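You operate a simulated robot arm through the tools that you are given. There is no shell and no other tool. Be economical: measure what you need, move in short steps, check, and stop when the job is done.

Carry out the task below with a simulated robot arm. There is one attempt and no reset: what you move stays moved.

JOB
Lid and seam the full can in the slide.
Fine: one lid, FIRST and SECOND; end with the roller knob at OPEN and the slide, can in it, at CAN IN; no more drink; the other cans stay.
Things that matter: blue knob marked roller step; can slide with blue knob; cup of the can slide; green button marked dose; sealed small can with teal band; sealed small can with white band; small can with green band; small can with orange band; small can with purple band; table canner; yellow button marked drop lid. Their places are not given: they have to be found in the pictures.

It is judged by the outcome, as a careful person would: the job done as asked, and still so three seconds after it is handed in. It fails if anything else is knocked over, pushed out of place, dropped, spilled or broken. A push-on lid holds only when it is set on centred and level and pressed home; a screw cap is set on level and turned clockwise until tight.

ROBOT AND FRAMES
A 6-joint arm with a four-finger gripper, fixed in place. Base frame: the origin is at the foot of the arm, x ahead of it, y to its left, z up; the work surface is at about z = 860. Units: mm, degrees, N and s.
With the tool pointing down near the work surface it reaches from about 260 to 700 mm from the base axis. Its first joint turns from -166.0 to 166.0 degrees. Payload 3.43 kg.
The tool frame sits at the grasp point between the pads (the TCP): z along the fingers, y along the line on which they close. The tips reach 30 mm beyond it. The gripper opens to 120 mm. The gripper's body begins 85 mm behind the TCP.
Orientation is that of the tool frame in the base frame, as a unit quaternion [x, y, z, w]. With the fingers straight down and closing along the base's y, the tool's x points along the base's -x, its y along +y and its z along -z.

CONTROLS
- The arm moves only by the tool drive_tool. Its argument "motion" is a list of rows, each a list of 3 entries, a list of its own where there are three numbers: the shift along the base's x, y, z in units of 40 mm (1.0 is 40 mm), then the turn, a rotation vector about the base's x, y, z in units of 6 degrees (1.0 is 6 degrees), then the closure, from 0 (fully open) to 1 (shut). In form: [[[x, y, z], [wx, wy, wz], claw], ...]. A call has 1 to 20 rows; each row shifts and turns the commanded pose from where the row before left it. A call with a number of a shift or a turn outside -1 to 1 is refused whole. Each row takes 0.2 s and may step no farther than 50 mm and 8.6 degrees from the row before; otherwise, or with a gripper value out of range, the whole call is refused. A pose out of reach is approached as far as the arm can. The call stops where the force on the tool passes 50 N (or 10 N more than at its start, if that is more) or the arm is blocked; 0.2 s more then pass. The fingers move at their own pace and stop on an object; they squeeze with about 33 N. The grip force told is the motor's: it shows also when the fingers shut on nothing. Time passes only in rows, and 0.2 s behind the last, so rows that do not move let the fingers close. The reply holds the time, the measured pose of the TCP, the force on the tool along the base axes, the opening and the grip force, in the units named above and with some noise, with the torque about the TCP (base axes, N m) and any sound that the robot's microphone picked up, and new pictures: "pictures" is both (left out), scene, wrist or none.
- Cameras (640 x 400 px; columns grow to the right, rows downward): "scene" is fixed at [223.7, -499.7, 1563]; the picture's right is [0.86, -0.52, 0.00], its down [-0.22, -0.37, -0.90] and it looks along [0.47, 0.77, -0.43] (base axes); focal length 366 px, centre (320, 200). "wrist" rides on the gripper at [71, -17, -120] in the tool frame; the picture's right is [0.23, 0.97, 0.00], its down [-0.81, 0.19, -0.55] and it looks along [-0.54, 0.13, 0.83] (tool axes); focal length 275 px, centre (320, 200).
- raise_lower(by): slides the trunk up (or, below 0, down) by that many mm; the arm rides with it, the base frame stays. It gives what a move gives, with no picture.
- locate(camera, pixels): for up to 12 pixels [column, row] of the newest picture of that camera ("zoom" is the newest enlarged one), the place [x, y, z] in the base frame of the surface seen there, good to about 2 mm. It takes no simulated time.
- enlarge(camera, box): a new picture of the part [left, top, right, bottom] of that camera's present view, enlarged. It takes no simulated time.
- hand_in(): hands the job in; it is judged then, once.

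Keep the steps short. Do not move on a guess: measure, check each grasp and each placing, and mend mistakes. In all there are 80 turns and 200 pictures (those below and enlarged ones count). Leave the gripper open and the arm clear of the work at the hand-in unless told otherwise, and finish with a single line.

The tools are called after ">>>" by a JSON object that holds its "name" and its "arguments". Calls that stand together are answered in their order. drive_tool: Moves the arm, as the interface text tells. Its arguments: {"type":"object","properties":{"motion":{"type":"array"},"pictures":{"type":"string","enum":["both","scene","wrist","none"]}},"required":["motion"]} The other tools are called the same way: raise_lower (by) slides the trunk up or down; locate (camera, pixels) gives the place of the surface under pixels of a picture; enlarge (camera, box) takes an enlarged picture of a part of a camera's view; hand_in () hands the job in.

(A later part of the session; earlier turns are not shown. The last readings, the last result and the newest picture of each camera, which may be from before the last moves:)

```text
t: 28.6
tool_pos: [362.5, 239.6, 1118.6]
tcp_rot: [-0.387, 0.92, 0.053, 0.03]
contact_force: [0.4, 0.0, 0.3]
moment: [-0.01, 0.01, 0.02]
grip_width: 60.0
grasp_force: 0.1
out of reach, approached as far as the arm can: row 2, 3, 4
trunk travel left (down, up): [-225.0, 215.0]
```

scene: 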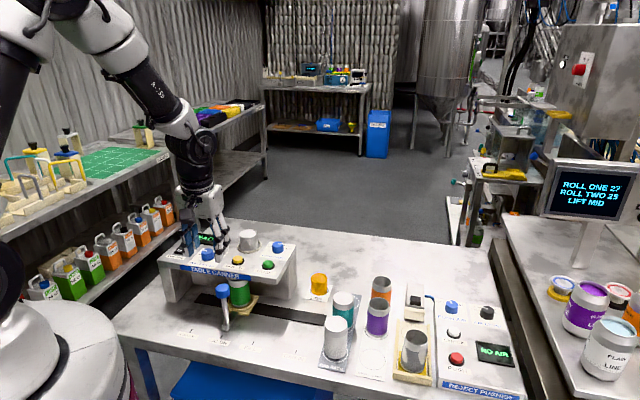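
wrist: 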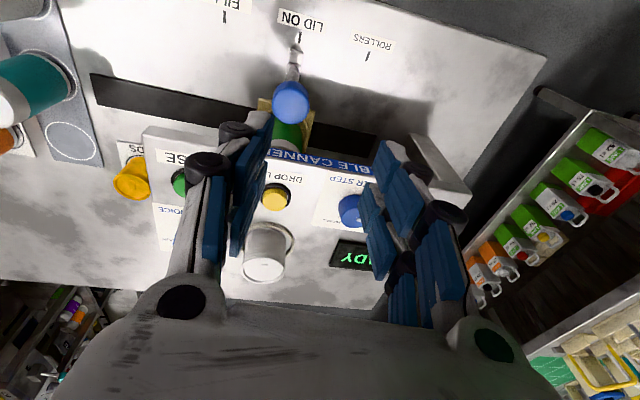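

There's about 7° of tilt left. I correct it and centre over the knob.

>>> {"name": "drive_tool", "arguments": {"motion": [[[0.275, -0.07, 0], [-0.577, 0.068, 0], 0.5], [[0.275, -0.07, 0], [-0.577, 0.068, 0], 0.5], [[0, 0, 0], [0, 0, 0], 0.5], [[0, 0, 0], [0, 0, 0], 0.5]]}}

```text
t: 29.6
tool_pos: [385.7, 232.0, 1119.8]
tcp_rot: [-0.388, 0.922, 0.0, 0.0]
contact_force: [-0.3, -0.6, 0.5]
moment: [0.01, 0.03, -0.02]
grip_width: 59.9
grasp_force: 0.0
trunk travel left (down, up): [-225.0, 215.0]
```

scene: 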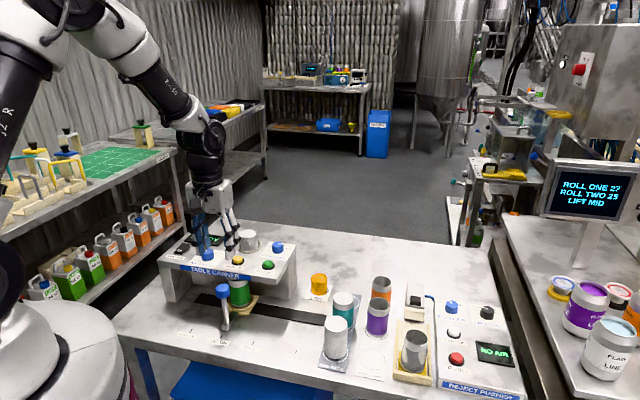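
wrist: 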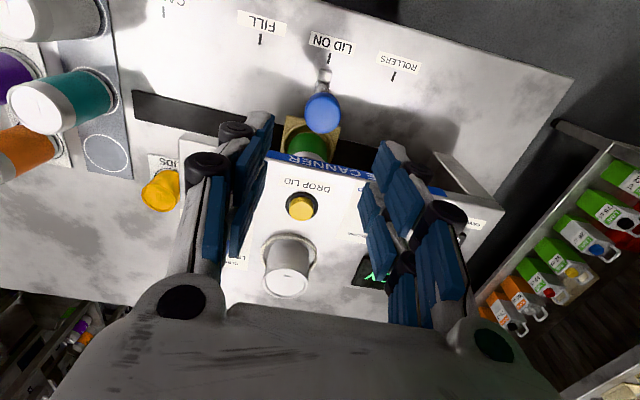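

Level and centred. Down over the knob and close.

>>> {"name": "drive_tool", "arguments": {"motion": [[[-0.02, 0.04, -0.6], [0, 0, 0], 0.5], [[0, 0, -0.7], [0, 0, 0], 0.5], [[0, 0, -0.7], [0, 0, 0], 0.5], [[0, 0, -0.7], [0, 0, 0], 0.5], [[0, 0, -0.6], [0, 0, 0], 0.5], [[0, 0, -0.2], [0, 0, 0], 0.5], [[0, 0, 0], [0, 0, 0], 0.6], [[0, 0, 0], [0, 0, 0], 0.68], [[0, 0, 0], [0, 0, 0], 0.72], [[0, 0, 0], [0, 0, 0], 0.74], [[0, 0, 0], [0, 0, 0], 0.76], [[0, 0, 0], [0, 0, 0], 0.8], [[0, 0, 0], [0, 0, 0], 0.8]]}}

```text
t: 32.4
tool_pos: [385.8, 235.0, 979.4]
tcp_rot: [-0.388, 0.922, 0.0, 0.0]
contact_force: [-1.8, 1.4, -1.6]
moment: [-0.1, 0.04, 0.01]
grip_width: 30.5
grasp_force: 45.1
trunk travel left (down, up): [-225.0, 215.0]
```

scene: 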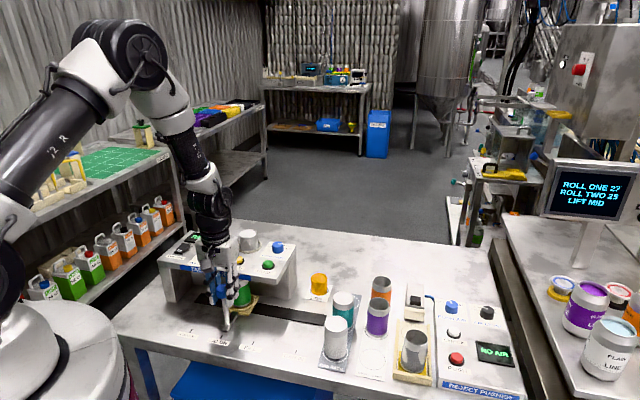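
wrist: 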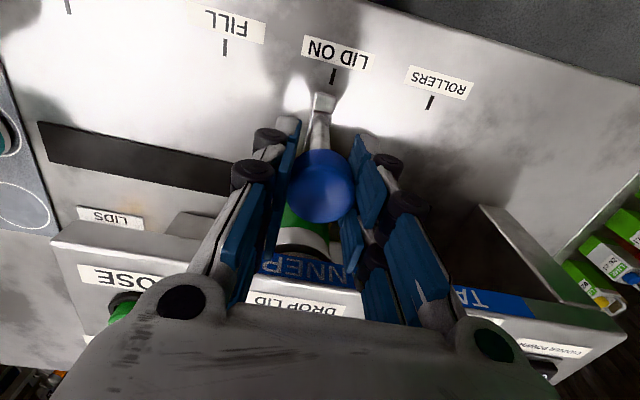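

Gripped again at 30.5 mm. Slide gently 85 mm to ROLLERS so that the lid stays put.

>>> {"name": "drive_tool", "arguments": {"motion": [[[-0.035, 0.036, 0], [0, 0, 0], 0.8], [[-0.07, 0.071, 0], [0, 0, 0], 0.8], [[-0.0875, 0.0893, 0], [0, 0, 0], 0.8], [[-0.0875, 0.0893, 0], [0, 0, 0], 0.8], [[-0.0875, 0.0893, 0], [0, 0, 0], 0.8], [[-0.0875, 0.0893, 0], [0, 0, 0], 0.8], [[-0.0875, 0.0893, 0], [0, 0, 0], 0.8], [[-0.0875, 0.0893, 0], [0, 0, 0], 0.8], [[-0.0875, 0.0893, 0], [0, 0, 0], 0.8], [[-0.0875, 0.0893, 0], [0, 0, 0], 0.8], [[-0.0875, 0.0893, 0], [0, 0, 0], 0.8], [[-0.0875, 0.0893, 0], [0, 0, 0], 0.8], [[-0.0875, 0.0893, 0], [0, 0, 0], 0.8], [[-0.0875, 0.0893, 0], [0, 0, 0], 0.8], [[-0.0875, 0.0893, 0], [0, 0, 0], 0.8], [[-0.0875, 0.0893, 0], [0, 0, 0], 0.8], [[-0.07, 0.071, 0], [0, 0, 0], 0.8], [[-0.053, 0.054, 0], [0, 0, 0], 0.8], [[-0.035, 0.036, 0], [0, 0, 0], 0.8], [[0, 0, 0], [0, 0, 0], 0.8]]}}

>>> {"name": "enlarge", "arguments": {"camera": "wrist", "box": [230, 20, 422, 140]}}

>>> {"name": "enlarge", "arguments": {"camera": "scene", "box": [120, 230, 280, 370]}}

```text
t: 36.6
tool_pos: [324.4, 296.1, 979.1]
tcp_rot: [-0.389, 0.921, 0.0, -0.001]
contact_force: [0.3, 1.0, 7.7]
moment: [0.25, -0.25, -0.06]
grip_width: 30.4
grasp_force: 45.4
trunk travel left (down, up): [-225.0, 215.0]
```

scene: 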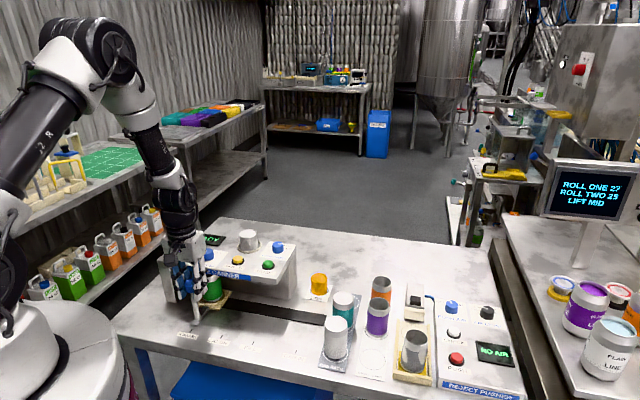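
wrist: 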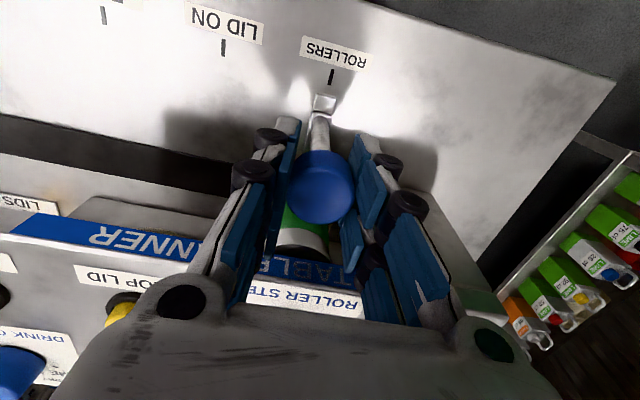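

```text
3.33 times, centred on (326, 80) of wrist
```

zoom: 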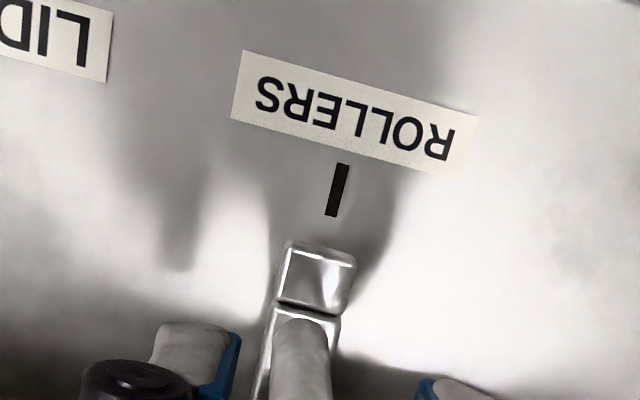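

```text
2.86 times, centred on (200, 300) of scene
```

zoom: 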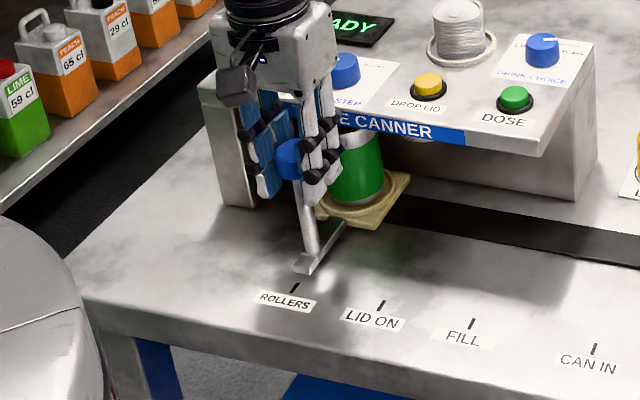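

The handle is aligned with the ROLLERS mark just as at the other stations. Release, rise, and look at the roller knob.

>>> {"name": "drive_tool", "arguments": {"motion": [[[0, 0, 0], [0, 0, 0], 0.7], [[0, 0, 0], [0, 0, 0], 0.55], [[0, 0, 0], [0, 0, 0], 0.5], [[0, 0, 0], [0, 0, 0], 0.5], [[0, 0, 0.3], [0, 0, 0], 0.5], [[0, 0, 0.7], [0, 0, 0], 0.5], [[0, 0, 0.9], [0, 0, 0], 0.5], [[0, 0, 0.9], [0, 0, 0], 0.5], [[0, 0, 0.9], [0, 0, 0], 0.5], [[0.3, 0.3, 0.2], [0, 0, 0], 0.5], [[0.3, 0.3, 0], [0, 0, 0], 0.5], [[0, 0, 0], [0, 0, 0], 0.5]]}}

>>> {"name": "enlarge", "arguments": {"camera": "wrist", "box": [256, 120, 384, 200]}}

>>> {"name": "enlarge", "arguments": {"camera": "scene", "box": [160, 230, 256, 290]}}

```text
t: 39.2
tool_pos: [348.5, 318.4, 1134.0]
tcp_rot: [-0.388, 0.922, 0.001, 0.0]
contact_force: [0.3, 1.0, -0.1]
moment: [0.0, -0.04, 0.01]
grip_width: 60.2
grasp_force: 0.0
trunk travel left (down, up): [-225.0, 215.0]
```

scene: 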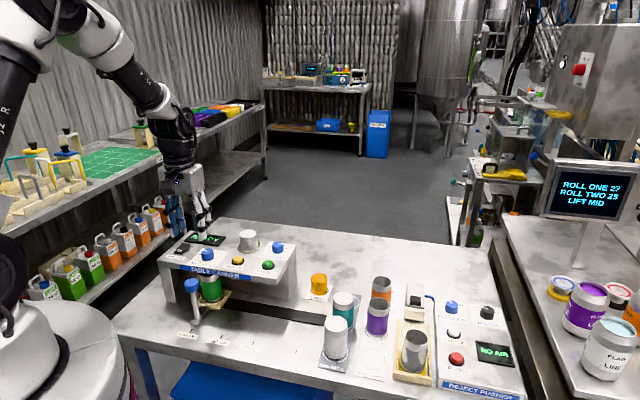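
wrist: 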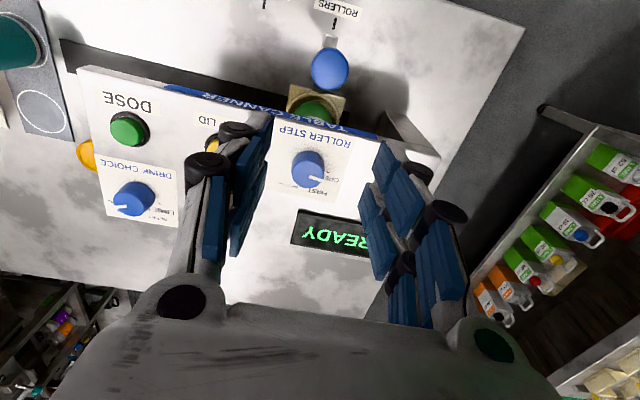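

```text
5.00 times, centred on (320, 160) of wrist
```

zoom: 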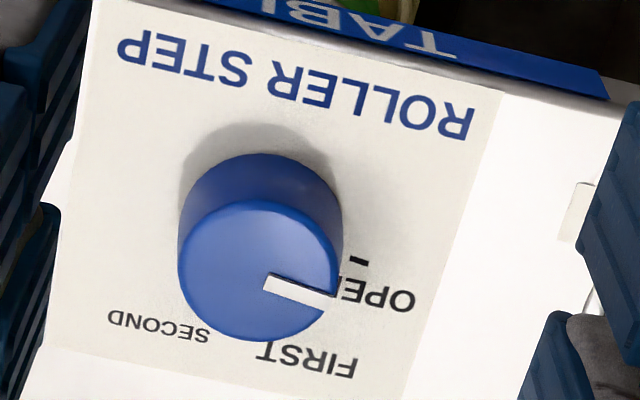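

```text
6.67 times, centred on (208, 260) of scene
```

zoom: 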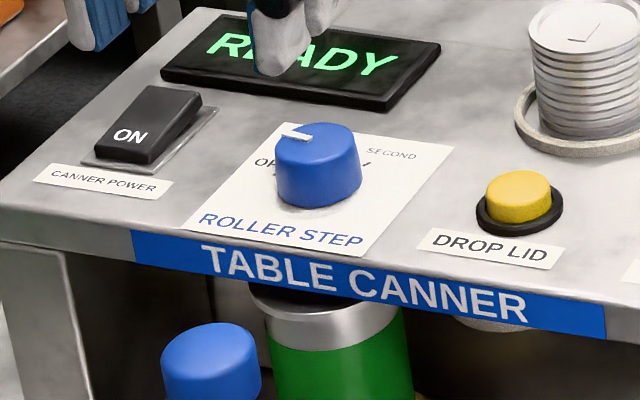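

Measuring the knob's top rim, its pointer and the tick marks.

>>> {"name": "locate", "arguments": {"camera": "wrist", "pixels": [[307.6, 174.4], [294, 173], [321, 174], [307.6, 162], [307.6, 186], [327.6, 172.2], [310, 175.5], [321, 179.5], [315, 190], [297, 186]]}}

>>> {"name": "locate", "arguments": {"camera": "zoom", "pixels": [[367, 165], [285, 135], [308, 137], [318, 140], [270, 160], [280, 150], [355, 150], [318, 127], [318, 155]]}}

```text
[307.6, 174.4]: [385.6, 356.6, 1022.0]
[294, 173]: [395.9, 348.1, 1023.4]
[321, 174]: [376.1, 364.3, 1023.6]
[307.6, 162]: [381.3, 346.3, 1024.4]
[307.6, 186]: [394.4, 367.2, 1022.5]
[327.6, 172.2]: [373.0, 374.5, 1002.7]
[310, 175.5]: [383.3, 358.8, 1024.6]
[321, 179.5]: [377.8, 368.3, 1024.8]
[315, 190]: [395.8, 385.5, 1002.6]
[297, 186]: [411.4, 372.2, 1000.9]
```

```text
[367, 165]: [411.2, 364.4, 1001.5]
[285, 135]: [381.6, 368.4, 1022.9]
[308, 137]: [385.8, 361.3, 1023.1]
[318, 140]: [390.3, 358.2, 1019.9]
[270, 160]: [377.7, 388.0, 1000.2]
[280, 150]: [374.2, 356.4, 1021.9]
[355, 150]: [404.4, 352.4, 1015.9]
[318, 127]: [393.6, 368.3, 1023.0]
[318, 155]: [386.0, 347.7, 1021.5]
```

Knob centre ≈ (387, 356), top 1023, pointer exactly at OPEN. FIRST is ~50° clockwise. I move over it, down to 10 mm above.

>>> {"name": "drive_tool", "arguments": {"motion": [[[0.48, 0.47, 0], [0, 0, 0], 0.55], [[0.48, 0.47, 0], [0, 0, 0], 0.6], [[0, 0, -0.6], [0, 0, 0], 0.6], [[0, 0, -0.6], [0, 0, 0], 0.6], [[0, 0, -0.5], [0, 0, 0], 0.6], [[0, 0, 0], [0, 0, 0], 0.6], [[0, 0, 0], [0, 0, 0], 0.6]]}}

>>> {"name": "enlarge", "arguments": {"camera": "scene", "box": [160, 220, 256, 280]}}

>>> {"name": "enlarge", "arguments": {"camera": "wrist", "box": [240, 90, 400, 190]}}

```text
t: 40.8
tool_pos: [386.9, 358.6, 1066.4]
tcp_rot: [-0.388, 0.922, 0.0, 0.0]
contact_force: [-0.2, -0.2, -0.1]
moment: [-0.03, -0.05, 0.0]
grip_width: 48.0
grasp_force: 0.0
trunk travel left (down, up): [-225.0, 215.0]
```

scene: 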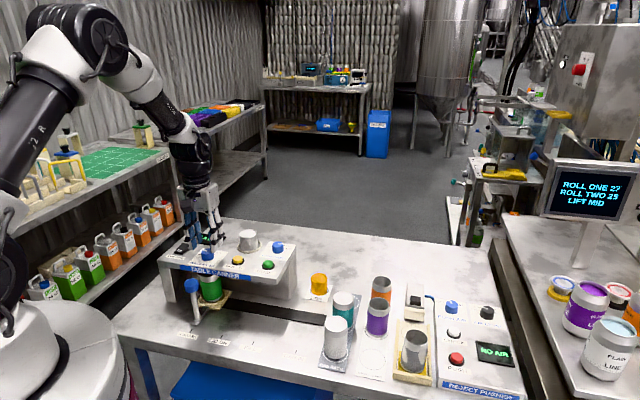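
wrist: 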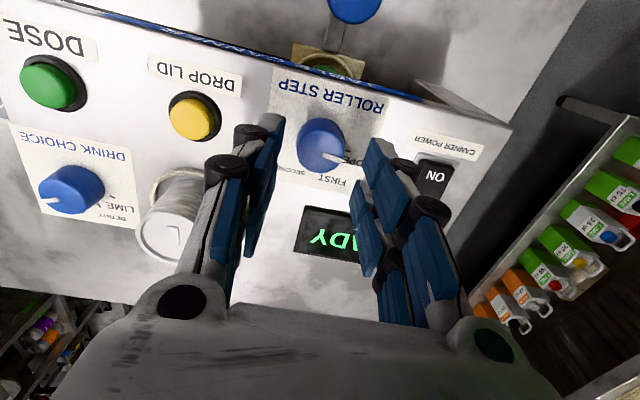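

```text
6.67 times, centred on (208, 250) of scene
```

zoom: 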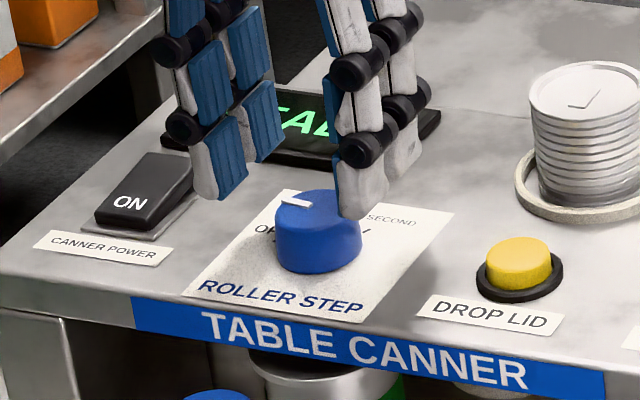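

```text
4.00 times, centred on (320, 140) of wrist
```

zoom: 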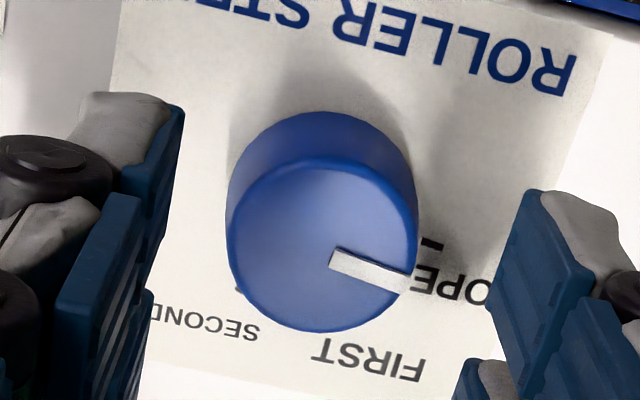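

Column-aligned; a 1.5–2 mm shift toward the front is needed. Then down to z≈1038 and close on the knob.

>>> {"name": "drive_tool", "arguments": {"motion": [[[-0.03, -0.04, -0.2], [0, 0, 0], 0.6], [[0, 0, -0.3], [0, 0, 0], 0.6], [[0, 0, -0.22], [0, 0, 0], 0.6], [[0, 0, 0], [0, 0, 0], 0.6], [[0, 0, 0], [0, 0, 0], 0.68], [[0, 0, 0], [0, 0, 0], 0.74], [[0, 0, 0], [0, 0, 0], 0.78], [[0, 0, 0], [0, 0, 0], 0.82], [[0, 0, 0], [0, 0, 0], 0.82], [[0, 0, 0], [0, 0, 0], 0.82]]}}

>>> {"name": "enlarge", "arguments": {"camera": "scene", "box": [160, 220, 256, 280]}}

```text
t: 43.0
tool_pos: [385.2, 357.3, 1039.6]
tcp_rot: [-0.388, 0.922, 0.0, 0.0]
contact_force: [-10.8, 12.5, -4.3]
moment: [0.72, 0.18, 0.02]
grip_width: 30.1
grasp_force: 44.9
trunk travel left (down, up): [-225.0, 215.0]
```

scene: 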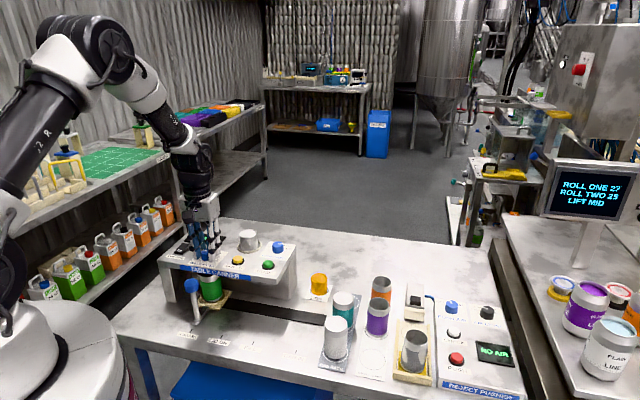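
wrist: 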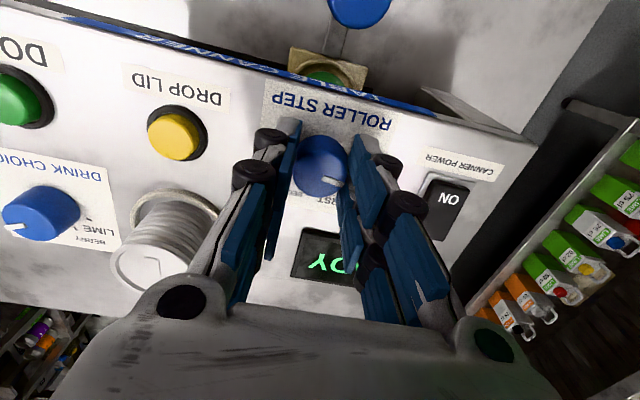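

```text
6.67 times, centred on (208, 250) of scene
```

zoom: 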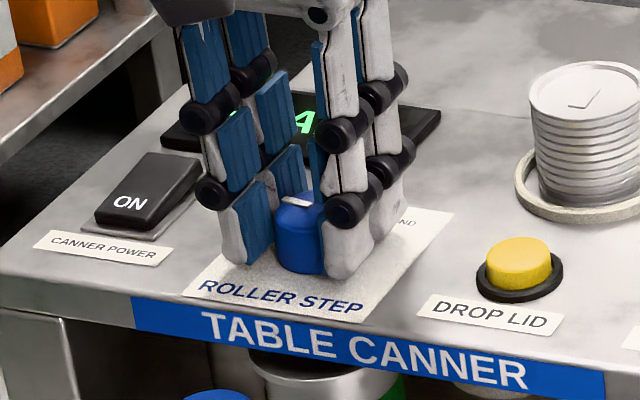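

The side force says the knob's centre is about 1–2 mm further along +u. I ease the tool that way, then turn clockwise 50° toward FIRST.

>>> {"name": "drive_tool", "arguments": {"motion": [[[-0.03, 0.03, 0], [0, 0, 0], 0.82], [[0, 0, 0], [0, 0, 0], 0.82], [[0, 0, 0], [0, 0, -0.5], 0.82], [[0, 0, 0], [0, 0, -0.83], 0.82], [[0, 0, 0], [0, 0, -0.83], 0.82], [[0, 0, 0], [0, 0, -0.83], 0.82], [[0, 0, 0], [0, 0, -0.83], 0.82], [[0, 0, 0], [0, 0, -0.83], 0.82], [[0, 0, 0], [0, 0, -0.83], 0.82], [[0, 0, 0], [0, 0, -0.83], 0.82], [[0, 0, 0], [0, 0, -0.83], 0.82], [[0, 0, 0], [0, 0, -0.83], 0.82], [[0, 0, 0], [0, 0, -0.33], 0.82], [[0, 0, 0], [0, 0, 0], 0.82]]}}

>>> {"name": "enlarge", "arguments": {"camera": "wrist", "box": [240, 90, 400, 190]}}

>>> {"name": "enlarge", "arguments": {"camera": "scene", "box": [160, 220, 256, 280]}}

```text
t: 46.0
tool_pos: [386.0, 357.8, 1039.9]
tcp_rot: [0.036, 0.999, 0.002, 0.002]
contact_force: [5.5, 7.5, 24.9]
moment: [0.28, -1.14, 0.01]
grip_width: 30.0
grasp_force: 45.2
trunk travel left (down, up): [-225.0, 215.0]
```

scene: 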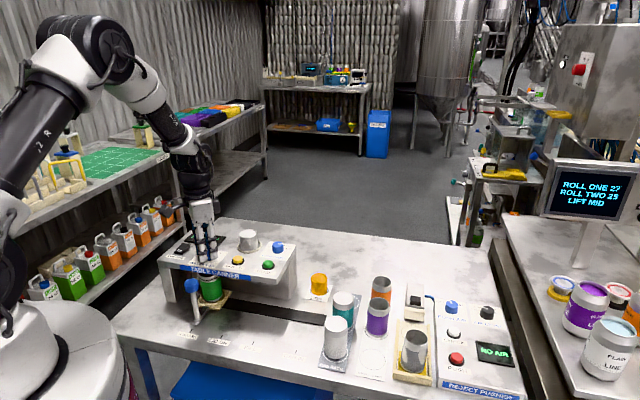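
wrist: 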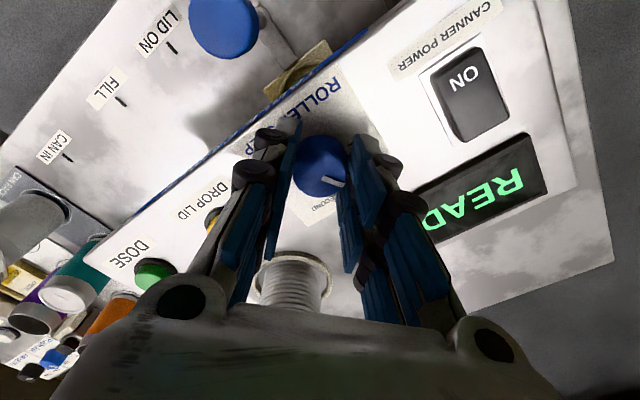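

```text
4.00 times, centred on (320, 140) of wrist
```

zoom: 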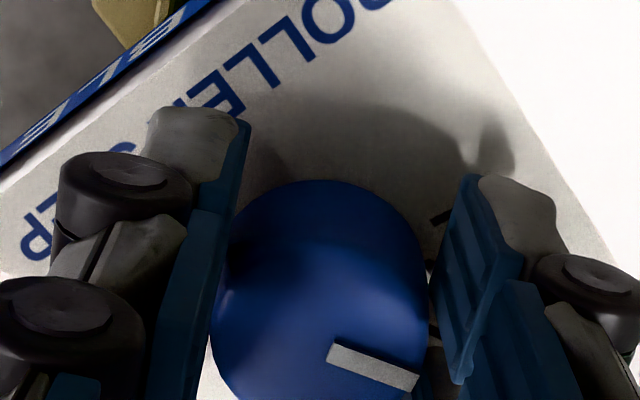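

```text
6.67 times, centred on (208, 250) of scene
```

zoom: 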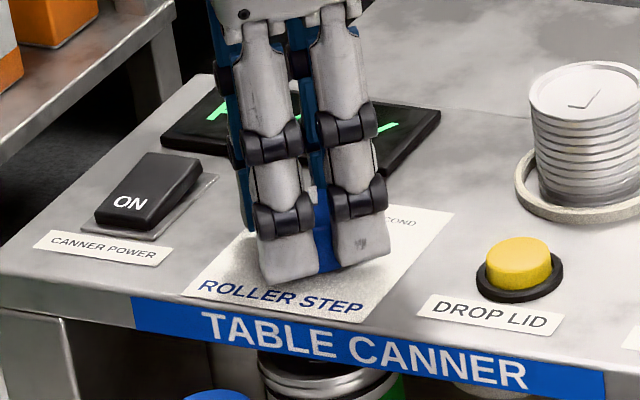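

The knob turned with the tool (~50°). I let go and rise a little to see the pointer against the FIRST mark.

>>> {"name": "drive_tool", "arguments": {"motion": [[[0, 0, 0], [0, 0, 0], 0.7], [[0, 0, 0], [0, 0, 0], 0.6], [[0, 0, 0], [0, 0, 0], 0.6], [[0, 0, 0.5], [0, 0, 0], 0.6], [[0, 0, 0.9], [0, 0, 0], 0.5], [[0, 0, 0.9], [0, 0, 0], 0.4], [[0, 0, 0], [0, 0, 0], 0.4], [[0, 0, 0], [0, 0, 0], 0.4]]}}

>>> {"name": "enlarge", "arguments": {"camera": "wrist", "box": [256, 90, 384, 170]}}

>>> {"name": "enlarge", "arguments": {"camera": "scene", "box": [160, 220, 256, 280]}}

```text
t: 47.8
tool_pos: [385.1, 354.4, 1130.3]
tcp_rot: [0.035, 0.999, 0.001, 0.001]
contact_force: [-0.3, 0.3, -0.8]
moment: [0.0, 0.01, 0.01]
grip_width: 72.3
grasp_force: 0.1
trunk travel left (down, up): [-225.0, 215.0]
```

scene: 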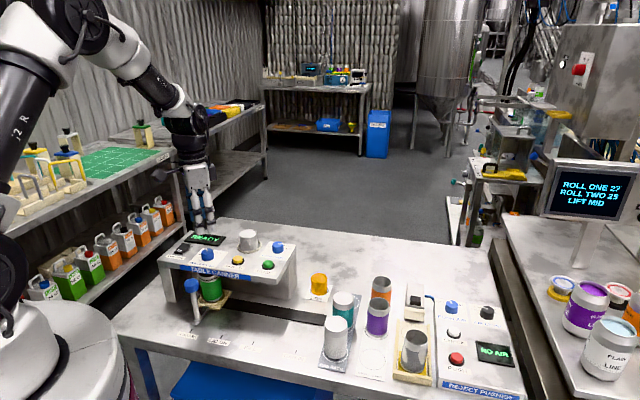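
wrist: 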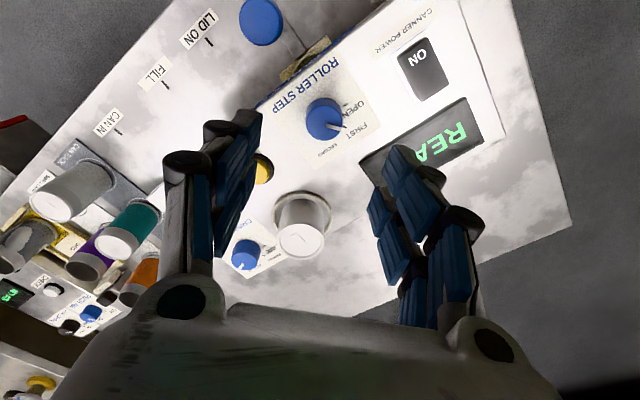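

```text
5.00 times, centred on (320, 130) of wrist
```

zoom: 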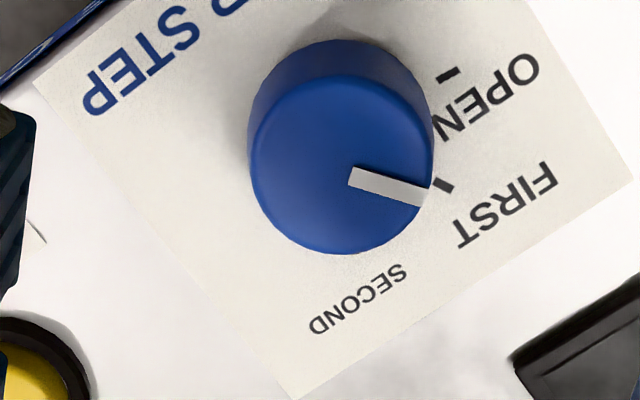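

```text
6.67 times, centred on (208, 250) of scene
```

zoom: 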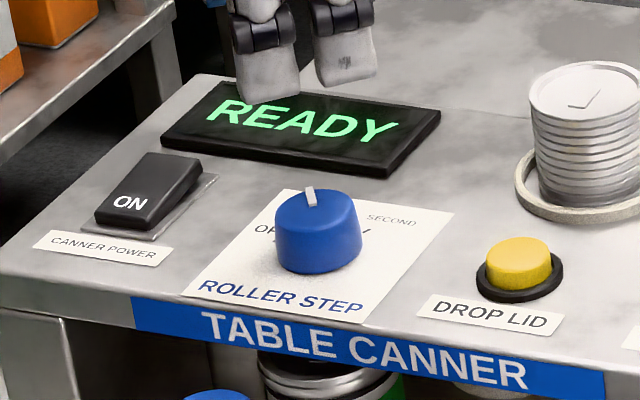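

Measuring the pointer, ticks and knob rim in this view.

>>> {"name": "locate", "arguments": {"camera": "wrist", "pixels": [[346, 105], [344.6, 127], [327.5, 126], [331, 127], [338, 128.6], [307, 122], [341.5, 122.5], [324.4, 106.5], [324.4, 140], [324.4, 122.6]]}}

>>> {"name": "locate", "arguments": {"camera": "zoom", "pixels": [[308, 190], [312, 203], [367, 231], [268, 227], [318, 192], [318, 225], [278, 205], [352, 205]]}}

```text
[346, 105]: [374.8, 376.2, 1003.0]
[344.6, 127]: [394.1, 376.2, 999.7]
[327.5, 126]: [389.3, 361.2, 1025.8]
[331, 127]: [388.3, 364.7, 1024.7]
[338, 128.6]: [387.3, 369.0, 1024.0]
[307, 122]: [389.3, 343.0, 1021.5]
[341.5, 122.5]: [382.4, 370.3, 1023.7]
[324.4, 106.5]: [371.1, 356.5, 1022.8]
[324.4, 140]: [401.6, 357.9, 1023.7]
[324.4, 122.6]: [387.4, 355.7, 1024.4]
```

```text
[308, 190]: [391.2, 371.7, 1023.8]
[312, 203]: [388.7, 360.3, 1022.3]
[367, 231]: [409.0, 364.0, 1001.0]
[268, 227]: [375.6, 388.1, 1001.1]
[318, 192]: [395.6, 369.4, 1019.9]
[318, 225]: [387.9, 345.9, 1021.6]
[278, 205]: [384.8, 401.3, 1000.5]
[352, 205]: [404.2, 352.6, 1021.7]
```

The pointer moved only about 41° (slight slip), so it's about 12° short of FIRST. I regrip, better centred and a bit lower, and turn 13° more.

>>> {"name": "drive_tool", "arguments": {"motion": [[[0.03, 0.055, -0.6], [0, 0, 0], 0.5], [[0, 0, -0.7], [0, 0, 0], 0.6], [[0, 0, -0.6], [0, 0, 0], 0.6], [[0, 0, -0.4], [0, 0, 0], 0.6], [[0, 0, 0], [0, 0, 0], 0.6], [[0, 0, 0], [0, 0, 0], 0.68], [[0, 0, 0], [0, 0, 0], 0.74], [[0, 0, 0], [0, 0, 0], 0.78], [[0, 0, 0], [0, 0, 0], 0.9], [[0, 0, 0], [0, 0, 0], 0.9], [[0, 0, 0], [0, 0, -0.5], 0.9], [[0, 0, 0], [0, 0, -0.6], 0.9], [[0, 0, 0], [0, 0, -0.6], 0.9], [[0, 0, 0], [0, 0, -0.5], 0.9], [[0, 0, 0], [0, 0, 0], 0.9]]}}

>>> {"name": "enlarge", "arguments": {"camera": "scene", "box": [160, 220, 256, 280]}}

```text
t: 51.0
tool_pos: [387.1, 357.9, 1037.1]
tcp_rot: [0.152, 0.988, -0.002, -0.001]
contact_force: [-2.8, -13.0, -23.6]
moment: [-0.25, 0.23, 0.01]
grip_width: 30.4
grasp_force: 45.2
trunk travel left (down, up): [-225.0, 215.0]
```

scene: 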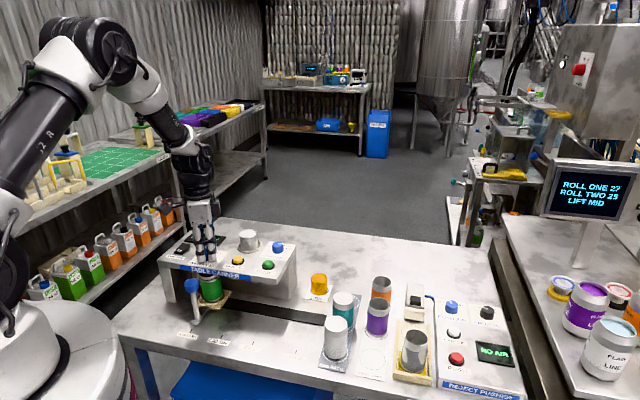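
wrist: 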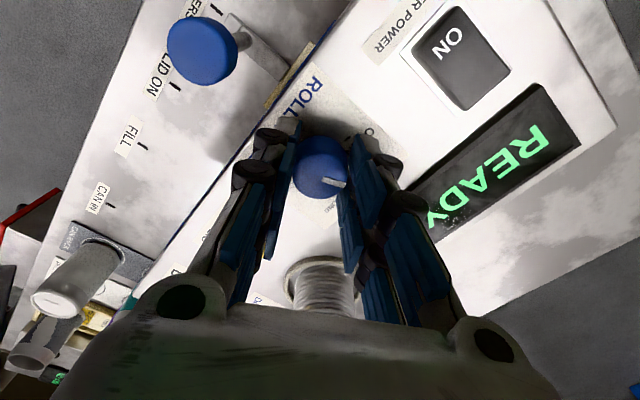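

```text
6.67 times, centred on (208, 250) of scene
```

zoom: 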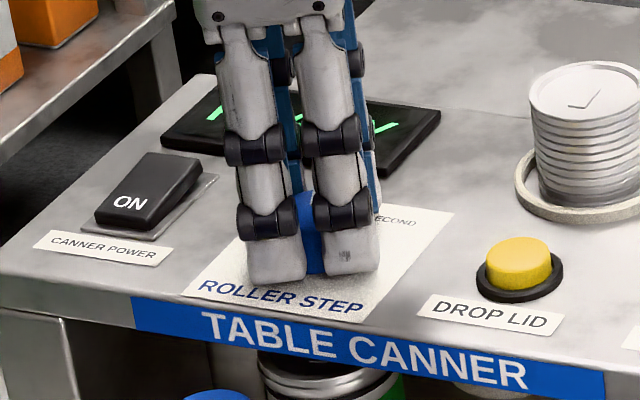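

Release again and check the pointer.

>>> {"name": "drive_tool", "arguments": {"motion": [[[0, 0, 0], [0, 0, 0], 0.7], [[0, 0, 0], [0, 0, 0], 0.6], [[0, 0, 0], [0, 0, 0], 0.6], [[0, 0, 0.5], [0, 0, 0], 0.6], [[0, 0, 0.9], [0, 0, 0], 0.5], [[0, 0, 0.9], [0, 0, 0], 0.4], [[0, 0, 0], [0, 0, 0], 0.4], [[0, 0, 0], [0, 0, 0], 0.4]]}}

>>> {"name": "enlarge", "arguments": {"camera": "wrist", "box": [256, 80, 384, 160]}}

>>> {"name": "enlarge", "arguments": {"camera": "scene", "box": [160, 230, 256, 290]}}

```text
t: 52.8
tool_pos: [387.1, 359.3, 1128.7]
tcp_rot: [0.151, 0.989, 0.001, -0.001]
contact_force: [0.2, -0.1, 0.0]
moment: [0.01, -0.03, 0.0]
grip_width: 72.0
grasp_force: 0.0
trunk travel left (down, up): [-225.0, 215.0]
```

scene: 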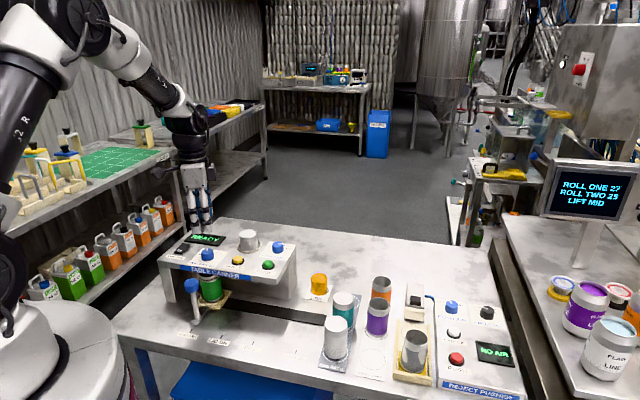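
wrist: 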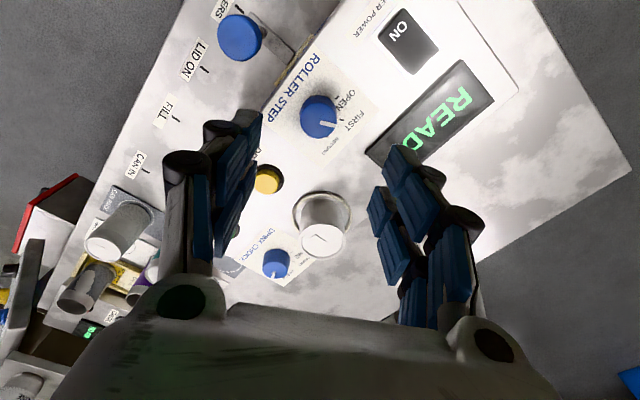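

```text
5.00 times, centred on (320, 120) of wrist
```

zoom: 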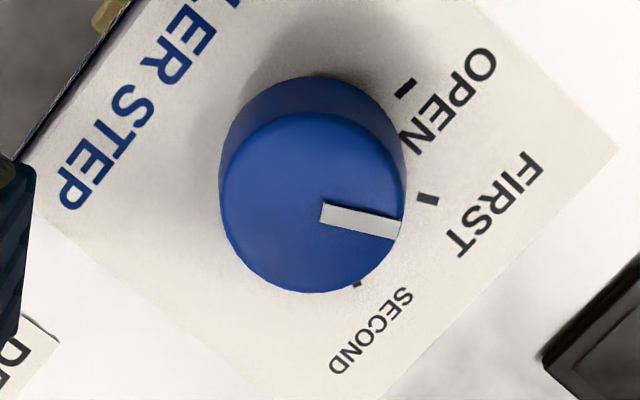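

```text
6.67 times, centred on (208, 260) of scene
```

zoom: 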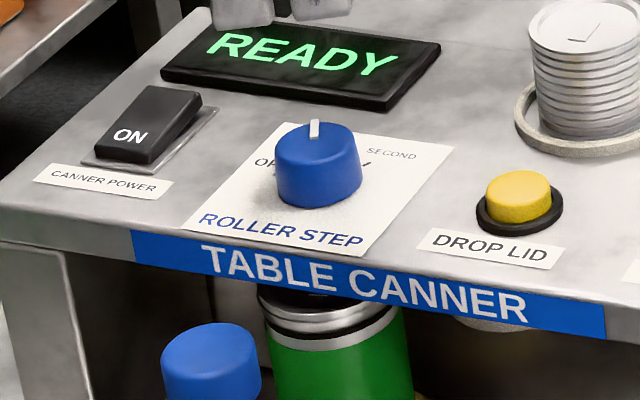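

The pointer (13° in the picture) matches the FIRST tick (15°), and the rollers are engaged. Next is SECOND, ~52° further clockwise. I first turn the open gripper back +60° for travel, then re-grip.

>>> {"name": "drive_tool", "arguments": {"motion": [[[0, 0, 0], [0, 0, 1], 0.5], [[0, 0, 0], [0, 0, 1], 0.5], [[0, 0, 0], [0, 0, 1], 0.5], [[0, 0, 0], [0, 0, 1], 0.5], [[0, 0, 0], [0, 0, 1], 0.5], [[0, 0, 0], [0, 0, 1], 0.5], [[0, 0, 0], [0, 0, 1], 0.5], [[0, 0, 0], [0, 0, 1], 0.6], [[0, 0, 0], [0, 0, 1], 0.6], [[0, 0, 0], [0, 0, 1], 0.6], [[-0.01, -0.05, -0.7], [0, 0, 0], 0.6], [[0, 0, -0.7], [0, 0, 0], 0.6], [[0, 0, 0], [0, 0, 0], 0.6], [[0, 0, 0], [0, 0, 0], 0.6]]}}

```text
t: 55.8
tool_pos: [386.2, 356.8, 1074.6]
tcp_rot: [-0.365, 0.931, 0.0, 0.0]
contact_force: [0.4, 1.4, 0.3]
moment: [0.0, -0.02, 0.01]
grip_width: 48.2
grasp_force: 0.1
trunk travel left (down, up): [-225.0, 215.0]
```

scene: 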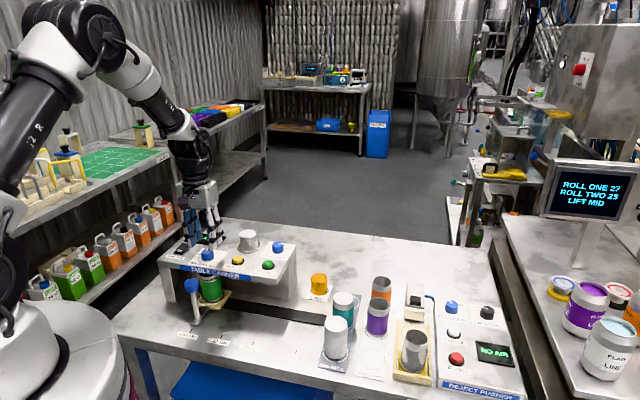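
wrist: 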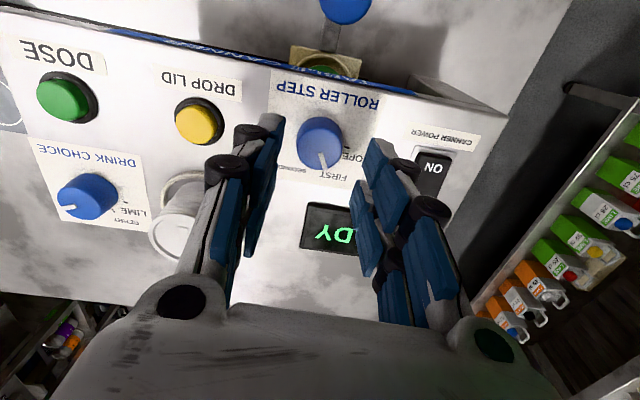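

Well placed above the knob. Down, close, and turn clockwise 54°.

>>> {"name": "drive_tool", "arguments": {"motion": [[[0, 0, -0.45], [0, 0, 0], 0.6], [[0, 0, -0.4], [0, 0, 0], 0.6], [[0, 0, -0.1], [0, 0, 0], 0.6], [[0, 0, 0], [0, 0, 0], 0.68], [[0, 0, 0], [0, 0, 0], 0.74], [[0, 0, 0], [0, 0, 0], 0.78], [[0, 0, 0], [0, 0, 0], 0.9], [[0, 0, 0], [0, 0, 0], 0.9], [[0, 0, 0], [0, 0, -0.9], 0.9], [[0, 0, 0], [0, 0, -0.9], 0.9], [[0, 0, 0], [0, 0, -0.9], 0.9], [[0, 0, 0], [0, 0, -0.9], 0.9], [[0, 0, 0], [0, 0, -0.9], 0.9], [[0, 0, 0], [0, 0, -0.9], 0.9], [[0, 0, 0], [0, 0, -0.9], 0.9], [[0, 0, 0], [0, 0, -0.9], 0.9], [[0, 0, 0], [0, 0, -0.9], 0.9], [[0, 0, 0], [0, 0, -0.9], 0.9], [[0, 0, 0], [0, 0, 0], 0.9]], "pictures": "none"}}

```text
t: 59.8
tool_pos: [385.3, 358.3, 1035.9]
tcp_rot: [0.099, 0.995, -0.001, 0.001]
contact_force: [-9.7, 3.2, -18.2]
moment: [-0.03, -0.1, -0.03]
grip_width: 30.6
grasp_force: 44.6
trunk travel left (down, up): [-225.0, 215.0]
```

Release and check the pointer against SECOND.

>>> {"name": "drive_tool", "arguments": {"motion": [[[0, 0, 0], [0, 0, 0], 0.7], [[0, 0, 0], [0, 0, 0], 0.6], [[0, 0, 0], [0, 0, 0], 0.6], [[0, 0, 0.5], [0, 0, 0], 0.6], [[0, 0, 0.9], [0, 0, 0], 0.5], [[0, 0, 0.9], [0, 0, 0], 0.4], [[0, 0, 0], [0, 0, 0], 0.4], [[0, 0, 0], [0, 0, 0], 0.4]]}}

>>> {"name": "enlarge", "arguments": {"camera": "wrist", "box": [256, 80, 384, 160]}}

>>> {"name": "enlarge", "arguments": {"camera": "scene", "box": [160, 230, 256, 290]}}

```text
t: 61.6
tool_pos: [385.7, 358.3, 1126.2]
tcp_rot: [0.098, 0.995, 0.0, -0.001]
contact_force: [-0.3, 0.8, 0.2]
moment: [0.0, -0.02, -0.03]
grip_width: 71.9
grasp_force: 0.1
trunk travel left (down, up): [-225.0, 215.0]
```

scene: 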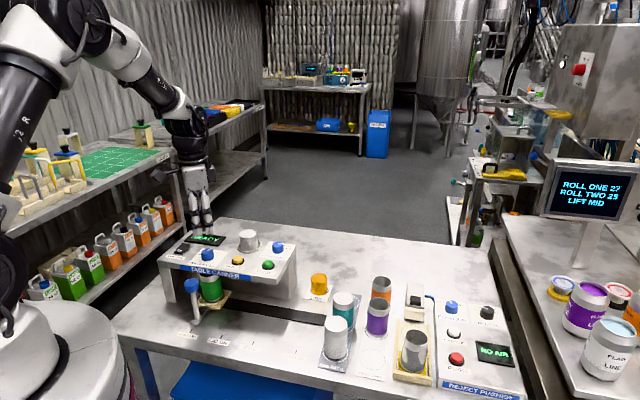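
wrist: 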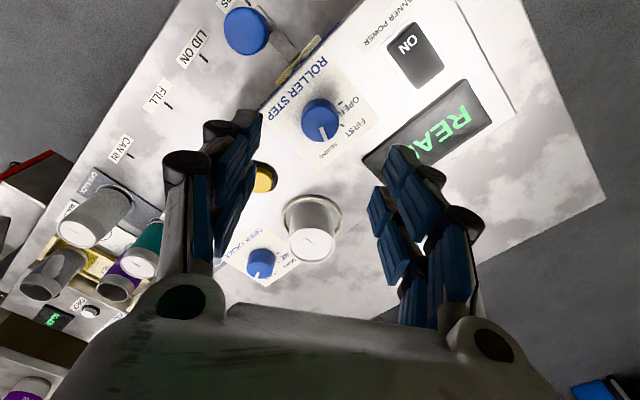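

```text
5.00 times, centred on (320, 120) of wrist
```

zoom: 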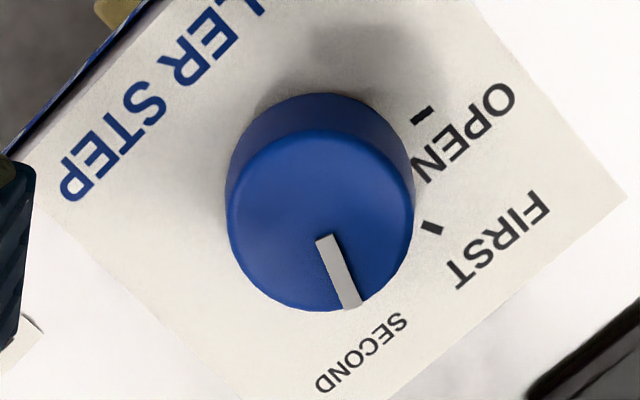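

```text
6.67 times, centred on (208, 260) of scene
```

zoom: 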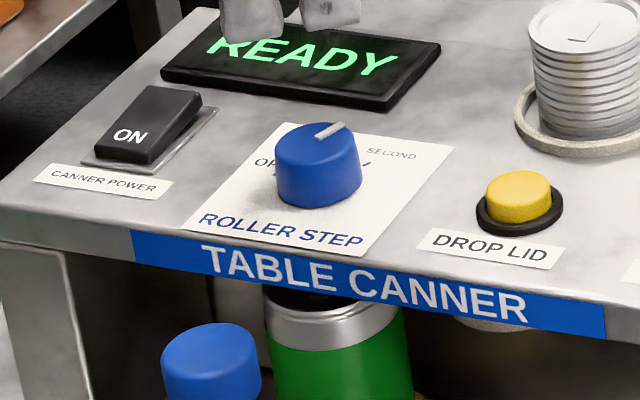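

The pointer (70°) seems to match SECOND (predicted ≈71–73°). I verify in base coordinates.

>>> {"name": "locate", "arguments": {"camera": "zoom", "pixels": [[320, 136], [331, 131], [341, 126], [367, 164]]}}

>>> {"name": "locate", "arguments": {"camera": "wrist", "pixels": [[321.8, 128.5], [324, 135], [326, 140.5], [340.4, 103], [342.4, 125.6]]}}

```text
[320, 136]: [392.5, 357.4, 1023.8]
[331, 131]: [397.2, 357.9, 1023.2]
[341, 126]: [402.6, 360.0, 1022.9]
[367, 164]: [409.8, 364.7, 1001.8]
```

```text
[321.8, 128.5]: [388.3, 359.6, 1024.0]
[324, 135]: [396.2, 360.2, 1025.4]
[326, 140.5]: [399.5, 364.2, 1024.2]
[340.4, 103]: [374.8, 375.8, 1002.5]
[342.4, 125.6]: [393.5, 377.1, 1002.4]
```

SECOND confirmed (pointer ≈18°, tick ≈18°), and time has passed there. Now back to OPEN: I turn the open gripper −42°, go down and grip.

>>> {"name": "drive_tool", "arguments": {"motion": [[[0, 0, 0], [0, 0, -1], 0.5], [[0, 0, 0], [0, 0, -1], 0.5], [[0, 0, 0], [0, 0, -1], 0.5], [[0, 0, 0], [0, 0, -1], 0.55], [[0, 0, 0], [0, 0, -1], 0.6], [[0, 0, 0], [0, 0, -1], 0.6], [[0, 0, 0], [0, 0, -1], 0.6], [[0.02, -0.04, -0.7], [0, 0, 0], 0.6], [[0, 0, -0.7], [0, 0, 0], 0.6], [[0, 0, 0], [0, 0, 0], 0.6], [[0, 0, 0], [0, 0, 0], 0.6]]}}

>>> {"name": "enlarge", "arguments": {"camera": "scene", "box": [160, 220, 256, 280]}}

```text
t: 64.0
tool_pos: [387.9, 356.4, 1071.6]
tcp_rot: [0.449, 0.894, 0.0, 0.0]
contact_force: [0.4, 0.3, -0.7]
moment: [0.05, 0.01, -0.02]
grip_width: 47.9
grasp_force: 0.2
trunk travel left (down, up): [-225.0, 215.0]
```

scene: 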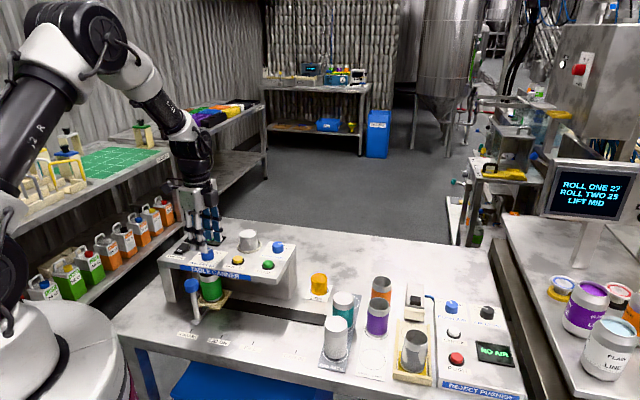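
wrist: 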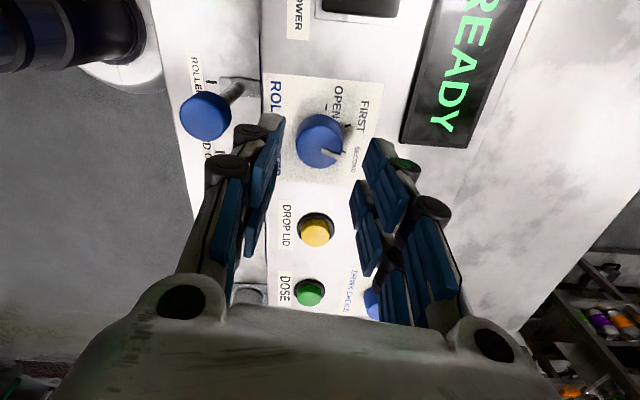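

```text
6.67 times, centred on (208, 250) of scene
```

zoom: 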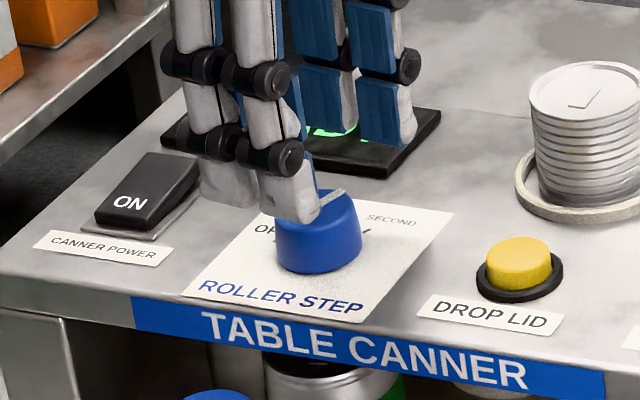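

Check the clearance to the display before going down.

>>> {"name": "locate", "arguments": {"camera": "wrist", "pixels": [[404, 138], [412, 110], [408, 140], [420, 138]]}}

```text
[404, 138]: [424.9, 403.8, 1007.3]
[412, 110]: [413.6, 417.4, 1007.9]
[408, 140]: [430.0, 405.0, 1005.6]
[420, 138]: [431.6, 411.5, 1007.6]
```

The display is 60 mm away; clear. Down, and close on the knob.

>>> {"name": "drive_tool", "arguments": {"motion": [[[-0.02, 0, -0.4], [0, 0, 0], 0.6], [[0, 0, -0.4], [0, 0, 0], 0.6], [[0, 0, -0.08], [0, 0, 0], 0.6], [[0, 0, 0], [0, 0, 0], 0.68], [[0, 0, 0], [0, 0, 0], 0.74], [[0, 0, 0], [0, 0, 0], 0.78], [[0, 0, 0], [0, 0, 0], 0.9], [[0, 0, 0], [0, 0, 0], 0.9], [[0, 0, 0], [0, 0, 0], 0.9]], "pictures": "none"}}

>>> {"name": "drive_tool", "arguments": {"motion": [[[0, 0, 0], [0, 0, 0.95], 0.9], [[0, 0, 0], [0, 0, 0.95], 0.9], [[0, 0, 0], [0, 0, 0.95], 0.9], [[0, 0, 0], [0, 0, 0.95], 0.9], [[0, 0, 0], [0, 0, 0.95], 0.9], [[0, 0, 0], [0, 0, 0.95], 0.9], [[0, 0, 0], [0, 0, 0.95], 0.9], [[0, 0, 0], [0, 0, 0.95], 0.9], [[0, 0, 0], [0, 0, 0.95], 0.9], [[0, 0, 0], [0, 0, 0.95], 0.9], [[0, 0, 0], [0, 0, 0.95], 0.9], [[0, 0, 0], [0, 0, 0.95], 0.9], [[0, 0, 0], [0, 0, 0.95], 0.9], [[0, 0, 0], [0, 0, 0.95], 0.9], [[0, 0, 0], [0, 0, 0.95], 0.9], [[0, 0, 0], [0, 0, 0.95], 0.9], [[0, 0, 0], [0, 0, 0.95], 0.9], [[0, 0, 0], [0, 0, 0.95], 0.9], [[0, 0, 0], [0, 0, 0.95], 0.9], [[0, 0, 0], [0, 0, 0], 0.9]], "pictures": "none"}}

>>> {"name": "drive_tool", "arguments": {"motion": [[[0, 0, 0], [0, 0, 0], 0.7], [[0, 0, 0], [0, 0, 0], 0.6], [[0, 0, 0], [0, 0, 0], 0.6], [[0, 0, 0.5], [0, 0, 0], 0.6], [[0, 0, 0.9], [0, 0, 0], 0.5], [[0, 0, 0.9], [0, 0, 0], 0.4], [[0, 0, 0], [0, 0, 0], 0.4], [[0, 0, 0], [0, 0, 0], 0.4]]}}

>>> {"name": "enlarge", "arguments": {"camera": "wrist", "box": [256, 80, 384, 160]}}

>>> {"name": "enlarge", "arguments": {"camera": "scene", "box": [160, 230, 256, 290]}}

```text
t: 66.0
tool_pos: [385.4, 357.1, 1037.7]
tcp_rot: [0.449, 0.894, 0.001, -0.001]
contact_force: [8.7, 7.8, 0.8]
moment: [0.46, -0.25, -0.03]
grip_width: 30.5
grasp_force: 45.0
trunk travel left (down, up): [-225.0, 215.0]
```

```text
t: 70.2
tool_pos: [384.7, 357.1, 1037.4]
tcp_rot: [-0.461, 0.887, 0.001, 0.0]
contact_force: [3.2, 16.7, 9.6]
moment: [0.75, -0.03, -0.37]
grip_width: 30.2
grasp_force: 45.0
trunk travel left (down, up): [-225.0, 215.0]
```

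```text
t: 72.0
tool_pos: [385.8, 355.3, 1130.9]
tcp_rot: [-0.462, 0.887, 0.0, 0.0]
contact_force: [0.2, 0.4, 0.8]
moment: [-0.01, 0.03, -0.01]
grip_width: 71.8
grasp_force: 0.1
trunk travel left (down, up): [-225.0, 215.0]
```

scene: 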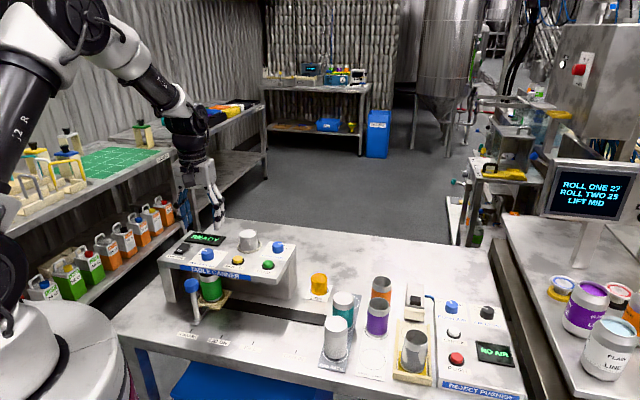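
wrist: 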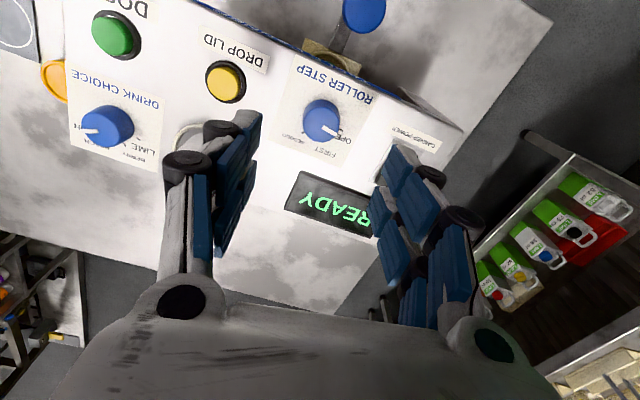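

```text
5.00 times, centred on (320, 120) of wrist
```

zoom: 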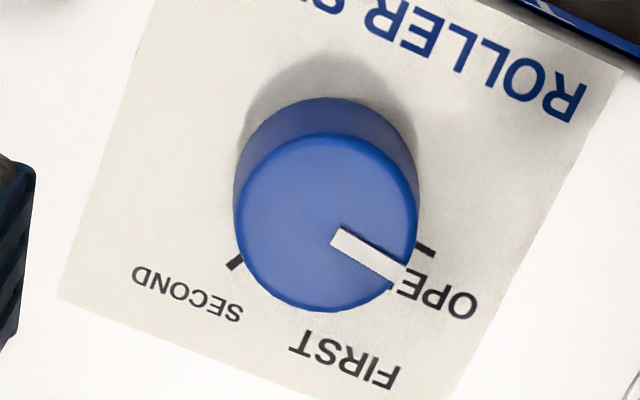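

```text
6.67 times, centred on (208, 260) of scene
```

zoom: 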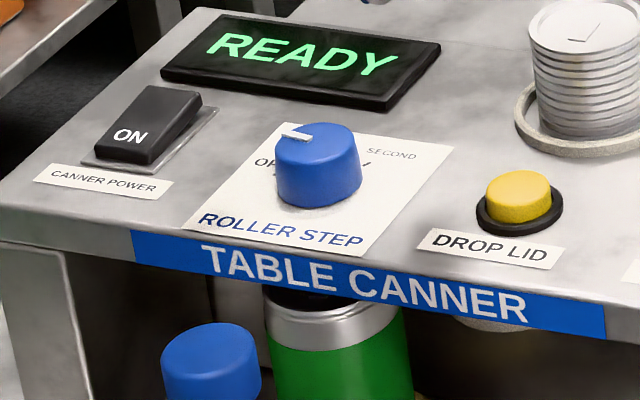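

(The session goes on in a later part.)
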